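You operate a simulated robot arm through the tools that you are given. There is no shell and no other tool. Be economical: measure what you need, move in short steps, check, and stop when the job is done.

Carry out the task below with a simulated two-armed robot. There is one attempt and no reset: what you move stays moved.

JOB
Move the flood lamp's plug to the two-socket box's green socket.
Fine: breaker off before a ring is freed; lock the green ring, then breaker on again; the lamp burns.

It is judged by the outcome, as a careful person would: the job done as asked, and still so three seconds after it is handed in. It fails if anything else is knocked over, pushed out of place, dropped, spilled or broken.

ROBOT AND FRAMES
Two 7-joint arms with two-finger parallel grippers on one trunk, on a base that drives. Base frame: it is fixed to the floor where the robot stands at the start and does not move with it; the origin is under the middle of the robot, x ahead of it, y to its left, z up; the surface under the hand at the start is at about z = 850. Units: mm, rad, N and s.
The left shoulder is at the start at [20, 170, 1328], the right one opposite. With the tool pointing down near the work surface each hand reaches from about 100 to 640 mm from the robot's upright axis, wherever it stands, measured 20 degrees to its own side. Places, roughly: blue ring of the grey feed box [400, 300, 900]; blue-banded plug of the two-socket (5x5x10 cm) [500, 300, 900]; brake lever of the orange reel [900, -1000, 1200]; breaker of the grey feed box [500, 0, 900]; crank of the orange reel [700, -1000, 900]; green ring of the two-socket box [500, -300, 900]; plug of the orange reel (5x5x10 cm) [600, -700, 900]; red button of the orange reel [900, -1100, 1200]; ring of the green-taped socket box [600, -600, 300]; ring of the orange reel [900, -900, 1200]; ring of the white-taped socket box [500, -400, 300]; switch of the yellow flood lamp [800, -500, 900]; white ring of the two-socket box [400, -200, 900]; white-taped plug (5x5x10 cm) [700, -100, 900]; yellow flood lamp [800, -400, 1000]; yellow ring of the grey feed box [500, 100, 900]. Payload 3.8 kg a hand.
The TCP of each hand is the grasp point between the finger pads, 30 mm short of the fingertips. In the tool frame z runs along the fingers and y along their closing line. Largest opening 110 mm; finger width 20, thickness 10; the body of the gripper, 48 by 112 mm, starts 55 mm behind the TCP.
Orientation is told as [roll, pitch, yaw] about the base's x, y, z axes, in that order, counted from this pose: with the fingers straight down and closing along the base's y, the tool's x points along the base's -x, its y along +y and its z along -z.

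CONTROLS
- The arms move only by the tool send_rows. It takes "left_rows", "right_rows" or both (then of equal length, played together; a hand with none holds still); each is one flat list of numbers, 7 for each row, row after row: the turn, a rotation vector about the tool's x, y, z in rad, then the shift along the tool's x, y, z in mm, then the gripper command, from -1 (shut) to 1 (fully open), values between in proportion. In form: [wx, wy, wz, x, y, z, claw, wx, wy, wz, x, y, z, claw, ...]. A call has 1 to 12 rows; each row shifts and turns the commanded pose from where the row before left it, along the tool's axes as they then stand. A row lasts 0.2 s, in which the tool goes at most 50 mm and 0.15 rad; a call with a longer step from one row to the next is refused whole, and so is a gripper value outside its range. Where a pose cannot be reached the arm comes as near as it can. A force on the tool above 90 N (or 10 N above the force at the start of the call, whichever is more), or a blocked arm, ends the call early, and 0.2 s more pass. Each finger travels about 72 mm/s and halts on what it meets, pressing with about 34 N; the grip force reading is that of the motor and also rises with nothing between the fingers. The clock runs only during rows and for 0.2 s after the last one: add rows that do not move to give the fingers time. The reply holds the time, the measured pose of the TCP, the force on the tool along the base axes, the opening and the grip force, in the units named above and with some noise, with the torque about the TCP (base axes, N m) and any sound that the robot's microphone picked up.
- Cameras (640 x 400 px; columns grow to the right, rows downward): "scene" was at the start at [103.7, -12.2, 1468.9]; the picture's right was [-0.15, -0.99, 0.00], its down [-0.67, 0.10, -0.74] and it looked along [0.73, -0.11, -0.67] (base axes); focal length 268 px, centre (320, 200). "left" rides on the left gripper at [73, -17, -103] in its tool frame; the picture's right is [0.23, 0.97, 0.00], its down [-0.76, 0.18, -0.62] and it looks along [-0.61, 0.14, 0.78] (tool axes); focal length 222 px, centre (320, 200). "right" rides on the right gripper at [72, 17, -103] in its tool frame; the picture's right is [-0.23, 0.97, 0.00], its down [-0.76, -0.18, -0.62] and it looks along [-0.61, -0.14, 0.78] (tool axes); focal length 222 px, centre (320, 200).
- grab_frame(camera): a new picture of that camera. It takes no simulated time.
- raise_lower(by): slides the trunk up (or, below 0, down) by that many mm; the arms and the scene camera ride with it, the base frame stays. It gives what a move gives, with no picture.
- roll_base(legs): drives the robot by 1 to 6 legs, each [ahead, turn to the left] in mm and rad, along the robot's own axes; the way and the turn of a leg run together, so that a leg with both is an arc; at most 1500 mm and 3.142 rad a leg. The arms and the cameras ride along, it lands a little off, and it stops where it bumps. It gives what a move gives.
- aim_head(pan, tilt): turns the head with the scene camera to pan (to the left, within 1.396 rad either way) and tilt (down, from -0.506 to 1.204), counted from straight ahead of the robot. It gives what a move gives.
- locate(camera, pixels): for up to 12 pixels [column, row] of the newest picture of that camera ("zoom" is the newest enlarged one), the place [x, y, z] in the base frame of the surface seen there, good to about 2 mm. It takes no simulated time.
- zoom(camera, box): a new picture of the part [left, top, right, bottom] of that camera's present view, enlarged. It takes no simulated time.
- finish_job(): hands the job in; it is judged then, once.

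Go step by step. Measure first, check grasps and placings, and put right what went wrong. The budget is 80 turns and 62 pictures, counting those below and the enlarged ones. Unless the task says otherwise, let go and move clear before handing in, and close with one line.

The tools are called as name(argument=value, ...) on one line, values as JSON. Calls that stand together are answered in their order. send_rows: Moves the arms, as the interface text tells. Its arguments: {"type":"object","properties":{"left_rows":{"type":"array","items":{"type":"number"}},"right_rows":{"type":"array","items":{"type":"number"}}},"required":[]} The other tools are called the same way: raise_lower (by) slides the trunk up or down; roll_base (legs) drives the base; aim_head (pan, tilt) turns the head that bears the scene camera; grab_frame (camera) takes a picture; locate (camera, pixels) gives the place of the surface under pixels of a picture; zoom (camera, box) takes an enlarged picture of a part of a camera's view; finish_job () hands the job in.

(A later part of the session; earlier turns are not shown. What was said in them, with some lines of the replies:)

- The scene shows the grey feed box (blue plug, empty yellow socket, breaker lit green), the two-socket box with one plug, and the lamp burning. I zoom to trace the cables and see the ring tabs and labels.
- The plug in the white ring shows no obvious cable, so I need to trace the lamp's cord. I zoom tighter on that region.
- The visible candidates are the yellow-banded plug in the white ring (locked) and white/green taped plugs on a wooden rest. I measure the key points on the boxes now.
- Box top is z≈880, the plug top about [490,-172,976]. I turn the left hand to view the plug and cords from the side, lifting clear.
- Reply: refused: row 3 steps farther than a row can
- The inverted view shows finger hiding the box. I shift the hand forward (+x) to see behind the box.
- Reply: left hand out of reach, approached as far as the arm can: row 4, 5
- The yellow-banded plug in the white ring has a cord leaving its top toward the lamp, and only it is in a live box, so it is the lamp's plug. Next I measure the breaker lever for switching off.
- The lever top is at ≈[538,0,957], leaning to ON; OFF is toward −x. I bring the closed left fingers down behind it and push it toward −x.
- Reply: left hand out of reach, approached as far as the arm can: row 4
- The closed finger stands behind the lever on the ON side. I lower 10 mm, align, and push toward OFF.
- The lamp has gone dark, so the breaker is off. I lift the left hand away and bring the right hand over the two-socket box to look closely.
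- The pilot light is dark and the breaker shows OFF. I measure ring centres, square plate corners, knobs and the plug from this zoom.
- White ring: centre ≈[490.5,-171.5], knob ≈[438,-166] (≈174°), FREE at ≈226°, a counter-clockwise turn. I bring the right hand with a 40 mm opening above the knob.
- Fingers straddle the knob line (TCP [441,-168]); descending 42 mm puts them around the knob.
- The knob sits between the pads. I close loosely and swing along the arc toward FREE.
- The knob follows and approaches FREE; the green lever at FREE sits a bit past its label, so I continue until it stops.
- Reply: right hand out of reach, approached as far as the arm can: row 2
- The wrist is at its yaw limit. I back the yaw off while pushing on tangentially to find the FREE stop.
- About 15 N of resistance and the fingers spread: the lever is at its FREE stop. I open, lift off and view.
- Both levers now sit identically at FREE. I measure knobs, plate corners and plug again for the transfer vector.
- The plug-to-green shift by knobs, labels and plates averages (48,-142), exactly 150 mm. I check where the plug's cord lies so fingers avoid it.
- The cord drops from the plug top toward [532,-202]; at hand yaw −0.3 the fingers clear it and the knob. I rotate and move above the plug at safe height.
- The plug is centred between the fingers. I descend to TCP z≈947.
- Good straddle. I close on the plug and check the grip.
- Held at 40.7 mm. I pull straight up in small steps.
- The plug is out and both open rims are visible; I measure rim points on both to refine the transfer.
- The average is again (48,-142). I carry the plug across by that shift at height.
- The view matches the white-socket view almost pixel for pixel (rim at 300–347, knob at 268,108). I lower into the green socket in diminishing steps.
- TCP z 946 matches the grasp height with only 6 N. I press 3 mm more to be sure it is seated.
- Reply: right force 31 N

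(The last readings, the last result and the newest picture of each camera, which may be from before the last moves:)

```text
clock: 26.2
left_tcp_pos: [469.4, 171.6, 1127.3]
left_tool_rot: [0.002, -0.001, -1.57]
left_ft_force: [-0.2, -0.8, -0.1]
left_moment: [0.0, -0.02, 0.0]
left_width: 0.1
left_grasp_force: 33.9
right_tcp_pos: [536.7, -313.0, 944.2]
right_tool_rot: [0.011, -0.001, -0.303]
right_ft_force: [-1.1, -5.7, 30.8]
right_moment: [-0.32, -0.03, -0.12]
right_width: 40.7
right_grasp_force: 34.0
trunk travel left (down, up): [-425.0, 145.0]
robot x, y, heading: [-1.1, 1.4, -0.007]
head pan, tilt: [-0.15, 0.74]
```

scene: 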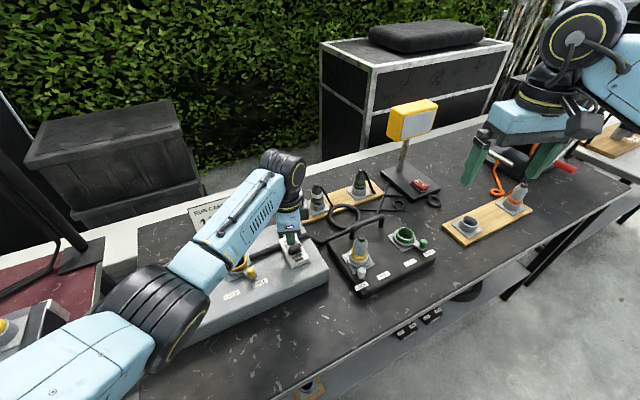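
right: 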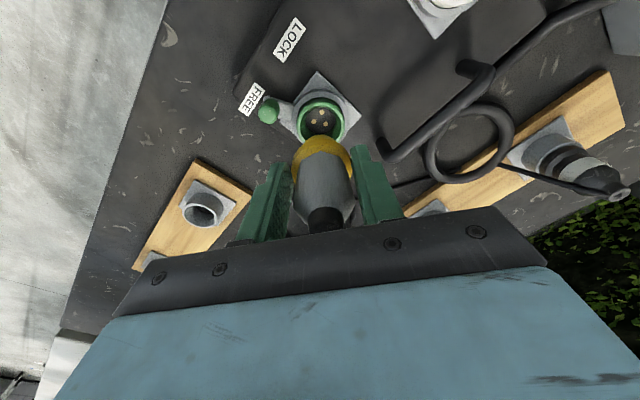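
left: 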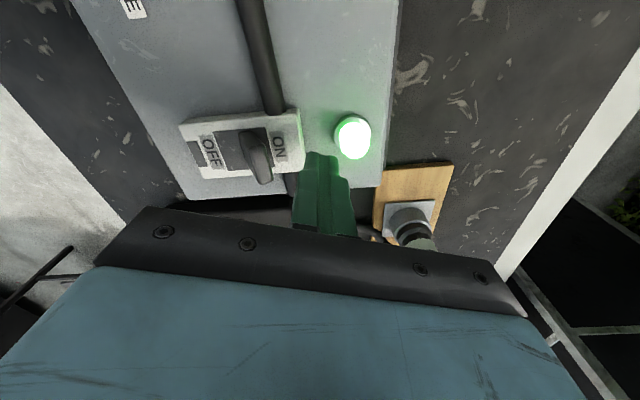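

Seated firmly (31 N on the bottom). I release, lift, turn to yaw 0.4 and place the hand above the green knob.

send_rows(right_rows=[0, 0, 0, 0, 0, -2, 0.1, 0, 0, 0, 0, 0, -1, 0.1, 0, 0, 0, 0, 0, -35, 0.1, 0, 0, 0, 0, 0, -40, 0.1, 0, 0, -0.14, 0, 0, -25, 0, 0, 0, -0.14, 0, 0, 0, -0.27, 0, 0, -0.14, 0, 0, 0, -0.27, 0, 0, -0.14, 0, 0, 0, -0.27, 0, 0, -0.14, 0, 0, 0, -0.27, 0, 0, 0, 24, -8, 0, -0.27, 0, 0, 0, 23, -8, 0, -0.27, 0, 0, 0, 0, 0, 0, -0.27])

grab_frame(camera="right")

zoom(camera="scene", box=[320, 180, 480, 300])

```text
clock: 28.8
left_tcp_pos: [472.1, 171.7, 1126.1]
left_tool_rot: [-0.001, -0.002, -1.568]
left_ft_force: [-0.1, 0.2, 0.0]
left_moment: [-0.02, 0.0, 0.0]
left_width: 0.0
left_grasp_force: 33.8
right_tcp_pos: [501.0, -348.2, 1044.5]
right_tool_rot: [0.011, 0.0, 0.397]
right_ft_force: [0.7, -0.1, -0.3]
right_moment: [-0.03, -0.01, -0.02]
right_width: 40.4
right_grasp_force: 0.0
trunk travel left (down, up): [-425.0, 145.0]
robot x, y, heading: [-1.5, 0.6, 0.001]
head pan, tilt: [-0.15, 0.74]
```

```text
26 pictures are left
```

right: 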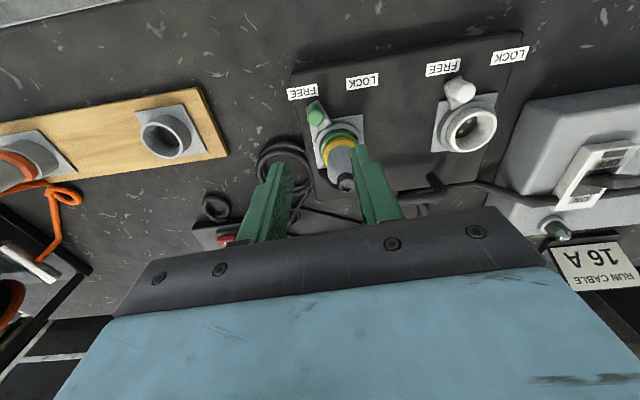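

```text
3.33 times, centred on (400, 240) of scene
```

zoom: 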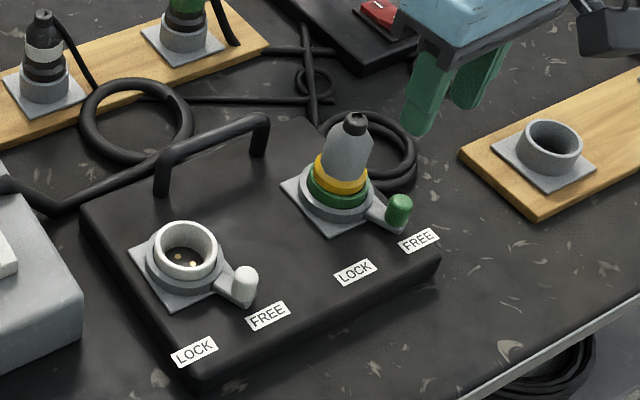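

The plug is seated upright in green. I check the knob location before descending.

locate(camera="zoom", pixels=[[399, 203], [400, 222], [390, 210], [408, 212], [246, 277], [355, 122]])

locate(camera="right", pixels=[[315, 108], [318, 116], [348, 183]])

```text
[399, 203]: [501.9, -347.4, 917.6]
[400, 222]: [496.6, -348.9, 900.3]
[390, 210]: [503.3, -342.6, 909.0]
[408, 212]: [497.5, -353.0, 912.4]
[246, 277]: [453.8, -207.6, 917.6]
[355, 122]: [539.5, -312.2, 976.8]
```

```text
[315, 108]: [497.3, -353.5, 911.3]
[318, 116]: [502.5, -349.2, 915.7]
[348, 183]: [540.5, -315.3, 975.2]
```

Knob centre [501,-348] matches TCP. I descend to z≈928.

send_rows(right_rows=[0, 0, 0, 0, 0, 42, -0.27, 0, 0, 0, 0, 0, 40, -0.27, 0, 0, 0, 0, 0, 34, -0.27, 0, 0, 0, 0, 0, 0, -0.27])

grab_frame(camera="right")

```text
clock: 29.8
left_tcp_pos: [471.9, 171.1, 1125.9]
left_tool_rot: [0.0, 0.0, -1.569]
left_ft_force: [0.1, -0.5, 0.5]
left_moment: [-0.02, 0.01, 0.01]
left_width: 0.1
left_grasp_force: 34.0
right_tcp_pos: [500.9, -348.4, 980.5]
right_tool_rot: [0.009, -0.002, 0.393]
right_ft_force: [-0.5, -0.5, 0.5]
right_moment: [0.01, -0.01, 0.01]
right_width: 40.2
right_grasp_force: 0.0
right hand out of reach, approached as far as the arm can: row 2, 3
trunk travel left (down, up): [-425.0, 145.0]
robot x, y, heading: [3.5, 0.0, 0.003]
head pan, tilt: [-0.15, 0.74]
```

```text
24 pictures are left
```

right: 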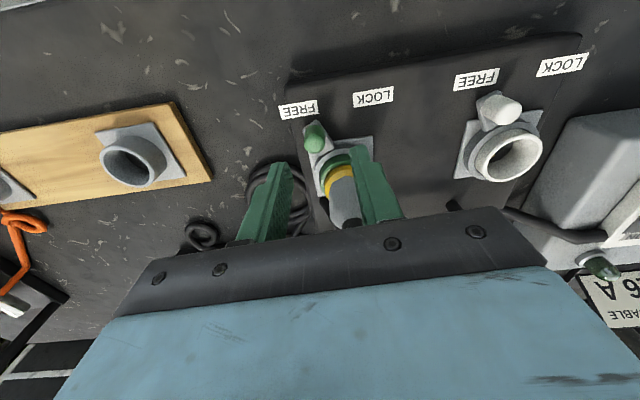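

The wrist can't get down there at this yaw. I lift, turn to yaw 0, close the fingers and place them on the far (−y) side of the knob to push it instead.

send_rows(right_rows=[0, 0, 0, 0, 0, -30, -1, 0, 0, 0.131, 0, 0, 0, -1, 0, 0, 0.131, 0, 0, 0, -1, 0, 0, 0.131, 0, 0, 0, -1, 0, 0, 0, -12, -17, 0, -1, 0, 0, 0, 0, 0, 40, -1, 0, 0, 0, 0, 0, 0, -1])

grab_frame(camera="right")

```text
clock: 31.4
left_tcp_pos: [472.6, 170.6, 1127.4]
left_tool_rot: [0.0, 0.0, -1.57]
left_ft_force: [-0.6, -0.5, -0.9]
left_moment: [-0.04, -0.02, -0.02]
left_width: 0.0
left_grasp_force: 33.8
right_tcp_pos: [513.7, -365.5, 971.2]
right_tool_rot: [0.01, 0.004, 0.0]
right_ft_force: [-0.1, 0.7, -0.3]
right_moment: [0.02, 0.02, -0.01]
right_width: 0.1
right_grasp_force: 34.4
trunk travel left (down, up): [-425.0, 145.0]
robot x, y, heading: [2.0, 1.6, 0.003]
head pan, tilt: [-0.15, 0.74]
```

```text
23 pictures are left
```

right: 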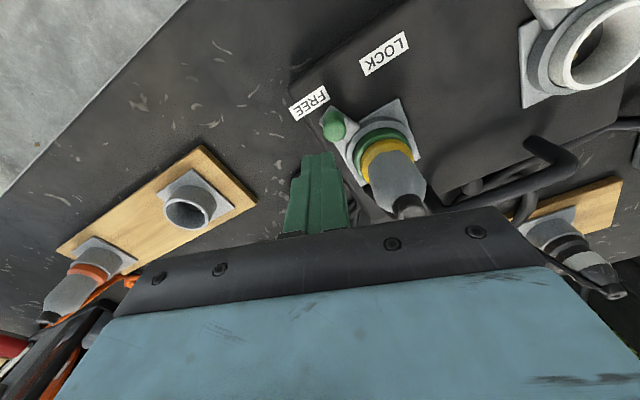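

Position is right; I keep TCP z at 936 so the palm clears the plug top. I slide behind the knob, descend, and push along the arc toward LOCK.

send_rows(right_rows=[0, 0, 0, 8, -3, 0, -1, 0, 0, 0, 0, 0, 18, -1, 0, 0, 0, 0, 0, 17, -1, 0, 0, 0, 5, 8, 0, -1, 0, 0, 0, 5, 8, 0, -1, 0, 0, 0, 4, 9, 0, -1, 0, 0, 0, 0, 0, 0, -1])

grab_frame(camera="right")

```text
clock: 33.0
left_tcp_pos: [467.1, 171.9, 1126.9]
left_tool_rot: [0.004, -0.002, -1.57]
left_ft_force: [0.0, -0.5, -1.1]
left_moment: [0.02, 0.0, -0.01]
left_width: 0.0
left_grasp_force: 33.8
right_tcp_pos: [489.3, -338.4, 946.1]
right_tool_rot: [0.012, -0.009, 0.004]
right_ft_force: [-18.1, -7.2, 57.9]
right_moment: [0.28, 0.47, 0.08]
right_width: 0.1
right_grasp_force: 33.7
trunk travel left (down, up): [-425.0, 145.0]
robot x, y, heading: [1.6, -0.6, -0.002]
head pan, tilt: [-0.15, 0.74]
```

```text
22 pictures are left
```

right: 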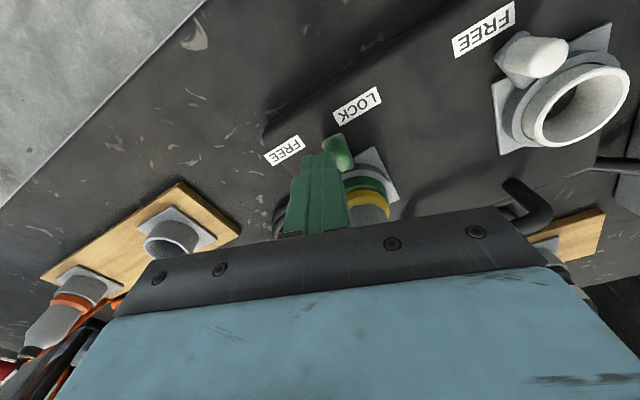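

The tips read z≈916 with 58 N upward — they rode onto the knob's top. I lift off, move back to the −y side and look.

send_rows(right_rows=[0, 0, 0, 0, 0, -20, -1, 0, 0, 0, 0, 0, -20, -1, 0, 0, 0, 0, -20, 0, -1, 0, 0, 0, 0, -25, 0, -1, 0, 0, 0, 0, 0, 0, -1])

grab_frame(camera="right")

zoom(camera="scene", box=[320, 180, 480, 300])

```text
clock: 34.2
left_tcp_pos: [473.3, 170.5, 1125.0]
left_tool_rot: [0.0, 0.001, -1.569]
left_ft_force: [0.8, -0.1, 1.2]
left_moment: [-0.01, 0.03, -0.02]
left_width: 0.3
left_grasp_force: 33.5
right_tcp_pos: [489.7, -387.3, 975.8]
right_tool_rot: [0.012, 0.005, 0.003]
right_ft_force: [0.6, 0.3, -0.2]
right_moment: [-0.03, 0.02, 0.02]
right_width: 0.1
right_grasp_force: 33.8
trunk travel left (down, up): [-425.0, 145.0]
robot x, y, heading: [2.5, -0.3, 0.001]
head pan, tilt: [-0.15, 0.74]
```

```text
21 pictures are left
```

right: 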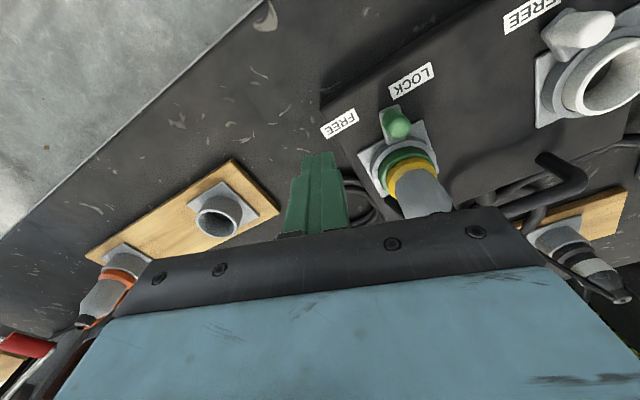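

```text
3.33 times, centred on (400, 240) of scene
```

zoom: 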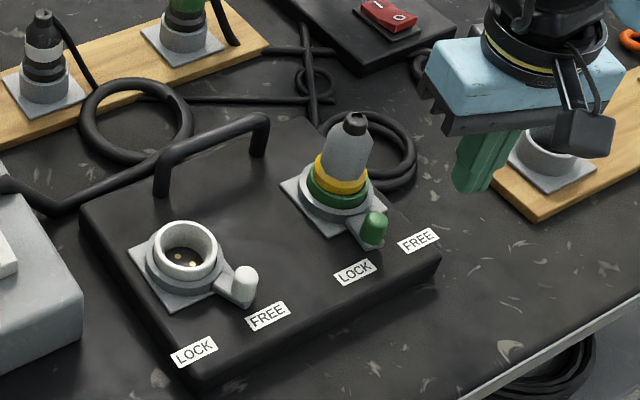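

The knob has moved halfway to LOCK and the box stayed put. I locate the knob now for a straddle grip at yaw 0.

locate(camera="zoom", pixels=[[374, 221], [373, 240], [364, 228], [384, 230], [356, 120]])

locate(camera="right", pixels=[[398, 122], [397, 130], [391, 112]])

```text
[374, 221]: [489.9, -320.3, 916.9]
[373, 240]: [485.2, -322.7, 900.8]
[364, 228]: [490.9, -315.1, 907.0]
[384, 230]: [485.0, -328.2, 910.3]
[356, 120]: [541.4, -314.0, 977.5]
```

```text
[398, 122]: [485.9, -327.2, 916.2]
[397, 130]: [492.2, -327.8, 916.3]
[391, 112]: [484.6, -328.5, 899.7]
```

Knob at ≈[489,-323] (≈189°). I move over it with a 40 mm opening and descend.

send_rows(right_rows=[0, 0, 0, 0, 33, 0, -0.27, 0, 0, 0, 0, 32, 0, -0.27, 0, 0, 0, 0, 0, 0, -0.27, 0, 0, 0, 0, 0, 24, -0.27, 0, 0, 0, 0, 0, 23, -0.27, 0, 0, 0, 0, 0, 0, -0.27])

grab_frame(camera="right")

```text
clock: 35.6
left_tcp_pos: [472.2, 171.1, 1126.5]
left_tool_rot: [-0.001, -0.001, -1.569]
left_ft_force: [-0.6, 0.6, -0.4]
left_moment: [0.01, 0.03, 0.04]
left_width: 0.1
left_grasp_force: 34.2
right_tcp_pos: [489.5, -318.4, 928.8]
right_tool_rot: [0.011, 0.003, 0.003]
right_ft_force: [-0.3, 0.1, 0.0]
right_moment: [-0.01, -0.03, -0.03]
right_width: 40.3
right_grasp_force: 0.0
trunk travel left (down, up): [-425.0, 145.0]
robot x, y, heading: [4.2, -2.2, 0.002]
head pan, tilt: [-0.15, 0.74]
```

```text
19 pictures are left
```

right: 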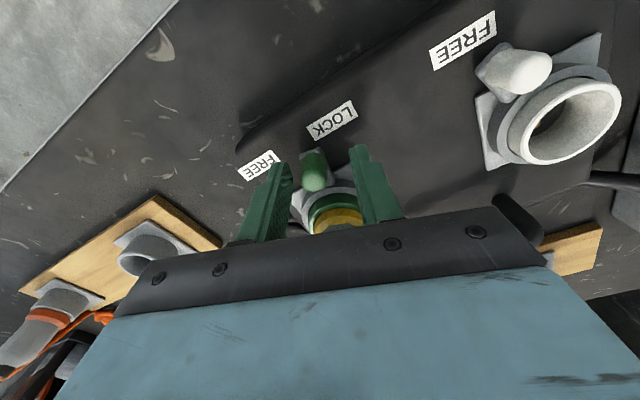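

The knob is between the pads; I narrow and swing it to the LOCK stop.

send_rows(right_rows=[0, 0, 0, 0, 0, 0, -0.65, 0, 0, 0, 0, 0, 0, -0.65, 0, 0, 0.1, 0, 6, 0, -0.65, 0, 0, 0.1, 0, 6, 0, -0.65, 0, 0, 0.1, 0, 5, 0, -0.65, 0, 0, 0, 0, 0, 0, -0.65])

```text
clock: 37.0
left_tcp_pos: [472.6, 169.8, 1125.7]
left_tool_rot: [0.001, 0.0, -1.569]
left_ft_force: [-0.2, -0.1, 0.5]
left_moment: [-0.02, -0.04, 0.02]
left_width: 0.1
left_grasp_force: 34.1
right_tcp_pos: [491.8, -306.6, 929.7]
right_tool_rot: [0.006, 0.006, -0.302]
right_ft_force: [1.7, -10.2, 0.9]
right_moment: [-0.32, -0.1, -0.01]
right_width: 23.6
right_grasp_force: 5.0
trunk travel left (down, up): [-425.0, 145.0]
robot x, y, heading: [2.9, -0.7, -0.003]
head pan, tilt: [-0.15, 0.74]
```

10 N resistance suggests the LOCK stop. I nudge 4 mm more, then release and check.

send_rows(right_rows=[0, 0, 0, 0, 5, 0, -0.65, 0, 0, 0, 0, 0, 0, -0.65, 0, 0, 0, 0, -5, 0, -0.27, 0, 0, 0, 0, 0, 0, -0.27, 0, 0, 0, 0, 0, -40, -0.27, 0, 0, 0, 0, 0, -45, -0.27, 0, 0, 0, 20, -40, 0, -0.27, 0, 0, 0, 20, -40, 0, -0.27, 0, 0, 0, 0, -45, 0, -0.27])

zoom(camera="scene", box=[320, 180, 480, 300])

```text
clock: 39.0
left_tcp_pos: [472.5, 170.4, 1126.9]
left_tool_rot: [0.002, 0.0, -1.567]
left_ft_force: [-0.7, 0.9, 0.8]
left_moment: [-0.01, -0.01, 0.03]
left_width: 0.0
left_grasp_force: 33.9
right_tcp_pos: [415.6, -411.8, 1015.7]
right_tool_rot: [0.008, 0.005, -0.297]
right_ft_force: [-0.4, 0.5, -0.1]
right_moment: [0.0, -0.02, -0.01]
right_width: 40.0
right_grasp_force: 0.1
trunk travel left (down, up): [-425.0, 145.0]
robot x, y, heading: [1.6, 0.7, -0.001]
head pan, tilt: [-0.15, 0.74]
```

```text
3.33 times, centred on (400, 240) of scene
```

zoom: 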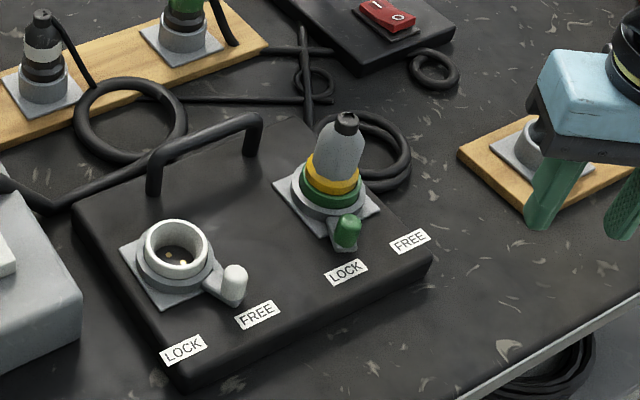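

The lever is at LOCK, but the label pixels shifted about 9 px, so the box slid a little on the last nudge. I measure how much.

locate(camera="zoom", pixels=[[236, 273], [346, 120], [346, 225], [346, 244], [345, 272], [257, 315], [183, 349], [410, 241]])

```text
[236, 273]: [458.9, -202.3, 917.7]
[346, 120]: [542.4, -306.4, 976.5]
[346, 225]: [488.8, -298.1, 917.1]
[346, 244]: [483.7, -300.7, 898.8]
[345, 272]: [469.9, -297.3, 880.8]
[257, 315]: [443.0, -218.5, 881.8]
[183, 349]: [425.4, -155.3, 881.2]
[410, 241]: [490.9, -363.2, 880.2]
```

The box shifted only about 7 mm; the lever at ≈173° is fully at LOCK (labels aligned), so I leave it. Now the breaker: I locate its lever in the OFF position.

zoom(camera="scene", box=[260, 210, 330, 280])

locate(camera="zoom", pixels=[[280, 195], [300, 200], [255, 200], [290, 215], [260, 230], [265, 260], [230, 120], [300, 165]])

```text
5.71 times, centred on (295, 245) of scene
```

zoom: 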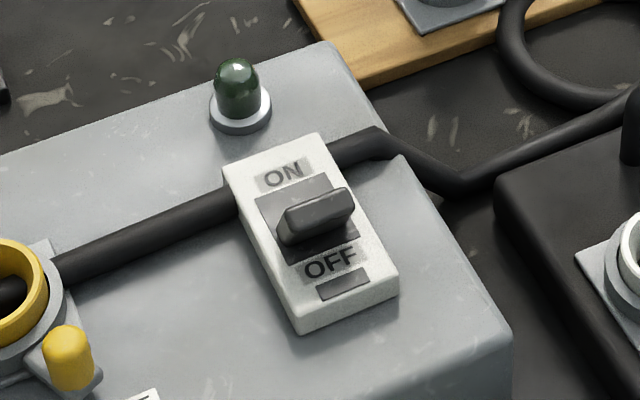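

```text
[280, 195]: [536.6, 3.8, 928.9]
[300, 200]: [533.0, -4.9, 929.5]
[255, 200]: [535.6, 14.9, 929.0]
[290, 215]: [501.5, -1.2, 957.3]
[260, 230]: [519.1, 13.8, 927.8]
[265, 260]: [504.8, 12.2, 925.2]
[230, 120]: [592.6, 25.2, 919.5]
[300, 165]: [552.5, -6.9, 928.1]
```

Lever top is ≈[502,-7,957]. I bring the closed left fingers to its −x side, then push toward ON.

send_rows(left_rows=[0, 0, 0, -45, 0, 0, -1, 0, 0, 0, -45, 0, 0, -1, 0, 0, 0, -45, 0, 0, -1, 0, 0, 0, -45, -3, 0, -1, 0, 0, 0, 0, 0, 40, -1, 0, 0, 0, 0, 0, 40, -1, 0, 0, 0, 0, 0, 40, -1, 0, 0, 0, 0, 0, 30, -1, 0, 0, 0, 0, 0, 0, -1])

grab_frame(camera="left")

```text
clock: 41.0
left_tcp_pos: [476.2, -12.2, 974.5]
left_tool_rot: [0.002, 0.0, -1.568]
left_ft_force: [-0.1, 0.6, 0.5]
left_moment: [0.01, 0.02, 0.0]
left_width: 0.3
left_grasp_force: 34.2
right_tcp_pos: [416.9, -411.3, 1016.0]
right_tool_rot: [0.009, 0.009, -0.296]
right_ft_force: [0.8, 1.0, 0.3]
right_moment: [0.02, 0.0, -0.01]
right_width: 40.1
right_grasp_force: 0.1
trunk travel left (down, up): [-425.0, 145.0]
robot x, y, heading: [2.4, -0.3, -0.0]
head pan, tilt: [-0.15, 0.74]
```

```text
16 pictures are left
```

left: 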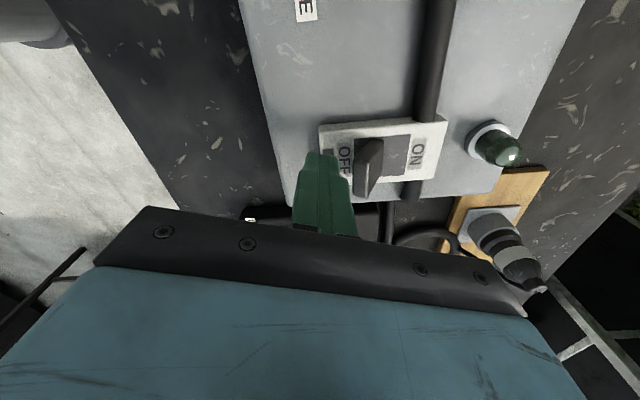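

The finger stands on the OFF side of the lever. I push toward +x to switch on.

send_rows(left_rows=[0, 0, 0, 2, 11, 0, -1, 0, 0, 0, 2, 11, 0, -1, 0, 0, 0, 2, 11, 0, -1, 0, 0, 0, 1, 9, 0, -1, 0, 0, 0, 0, 0, 0, -1])

grab_frame(camera="scene")

```text
clock: 42.2
left_tcp_pos: [517.4, -4.0, 974.9]
left_tool_rot: [-0.001, 0.001, -1.569]
left_ft_force: [-0.1, -0.2, -0.1]
left_moment: [0.01, -0.07, -0.03]
left_width: 0.1
left_grasp_force: 34.2
right_tcp_pos: [416.5, -412.0, 1015.7]
right_tool_rot: [0.008, 0.007, -0.296]
right_ft_force: [0.4, -0.1, 0.6]
right_moment: [-0.03, -0.02, 0.01]
right_width: 40.4
right_grasp_force: 0.0
trunk travel left (down, up): [-425.0, 145.0]
robot x, y, heading: [3.0, -1.9, -0.005]
head pan, tilt: [-0.15, 0.74]
```

```text
15 pictures are left
```

scene: 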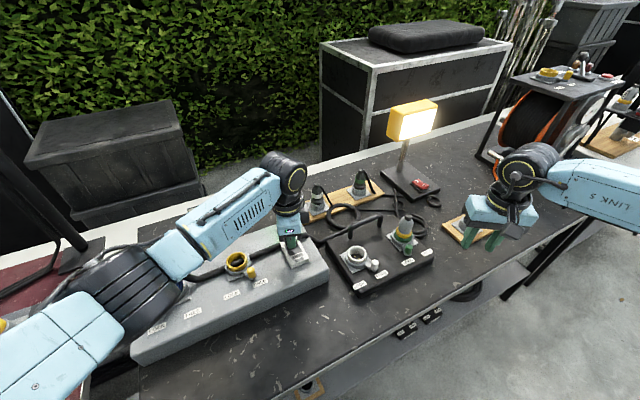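

The lamp burns again. I back both hands off and do a final check.

send_rows(left_rows=[0, 0, 0, 0, -6, 0, -1, 0, 0, 0, 0, 0, -40, -1, 0, 0, 0, 0, 0, -45, -1, 0, 0, 0, 0, 0, -45, -1, 0, 0, 0, 45, 0, 0, -1, 0, 0, 0, 45, 0, 0, -1, 0, 0, 0, 45, 0, 0, -1, 0, 0, 0, 30, 0, 0, -1], right_rows=[0, 0, 0, 0, 0, -40, -0.27, 0, 0, 0, 0, 0, -40, -0.27, 0, 0, 0, 0, 0, -40, -0.27, 0, 0, 0, 0, 0, -40, -0.27, 0, 0, 0, 0, 0, 0, -0.27, 0, 0, 0, 0, 0, 0, -0.27, 0, 0, 0, 0, 0, 0, -0.27, 0, 0, 0, 0, 0, 0, -0.27])

grab_frame(camera="scene")

zoom(camera="scene", box=[260, 180, 460, 300])

```text
clock: 44.0
left_tcp_pos: [509.6, 162.2, 1105.0]
left_tool_rot: [0.001, 0.0, -1.569]
left_ft_force: [-1.1, 0.3, -0.2]
left_moment: [-0.01, -0.02, 0.0]
left_width: 0.0
left_grasp_force: 33.9
right_tcp_pos: [417.1, -413.0, 1174.9]
right_tool_rot: [0.009, 0.004, -0.295]
right_ft_force: [0.8, 0.2, -0.1]
right_moment: [0.01, -0.01, 0.02]
right_width: 40.3
right_grasp_force: 0.0
trunk travel left (down, up): [-425.0, 145.0]
robot x, y, heading: [4.2, 1.9, -0.003]
head pan, tilt: [-0.15, 0.74]
```

```text
14 pictures are left
```

scene: 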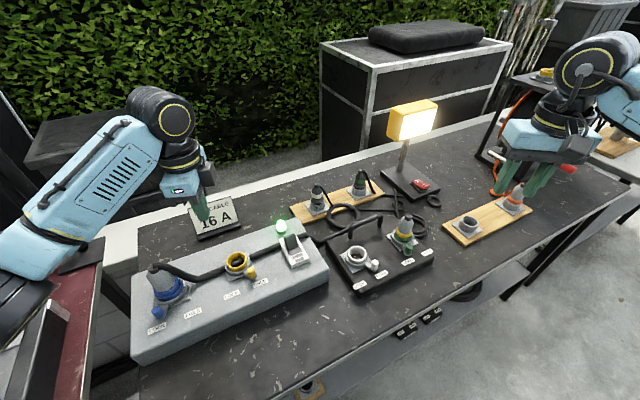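

```text
3.20 times, centred on (360, 240) of scene
```

zoom: 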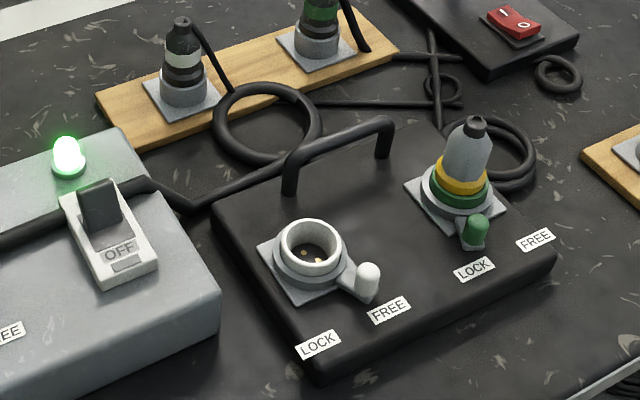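

The plug is in green with the ring at LOCK, the breaker is on (pilot light green), the lamp burns, and both hands are clear. I hand in.

finish_job()

```text
The job is handed in.
```

The flood lamp's plug is now in the two-socket box's green socket with the green ring locked, the breaker is back on, and the lamp burns. The breaker was off before I freed the white ring. The two-socket box slid about 7 mm when I pushed the green ring to its stop, and I left it there.
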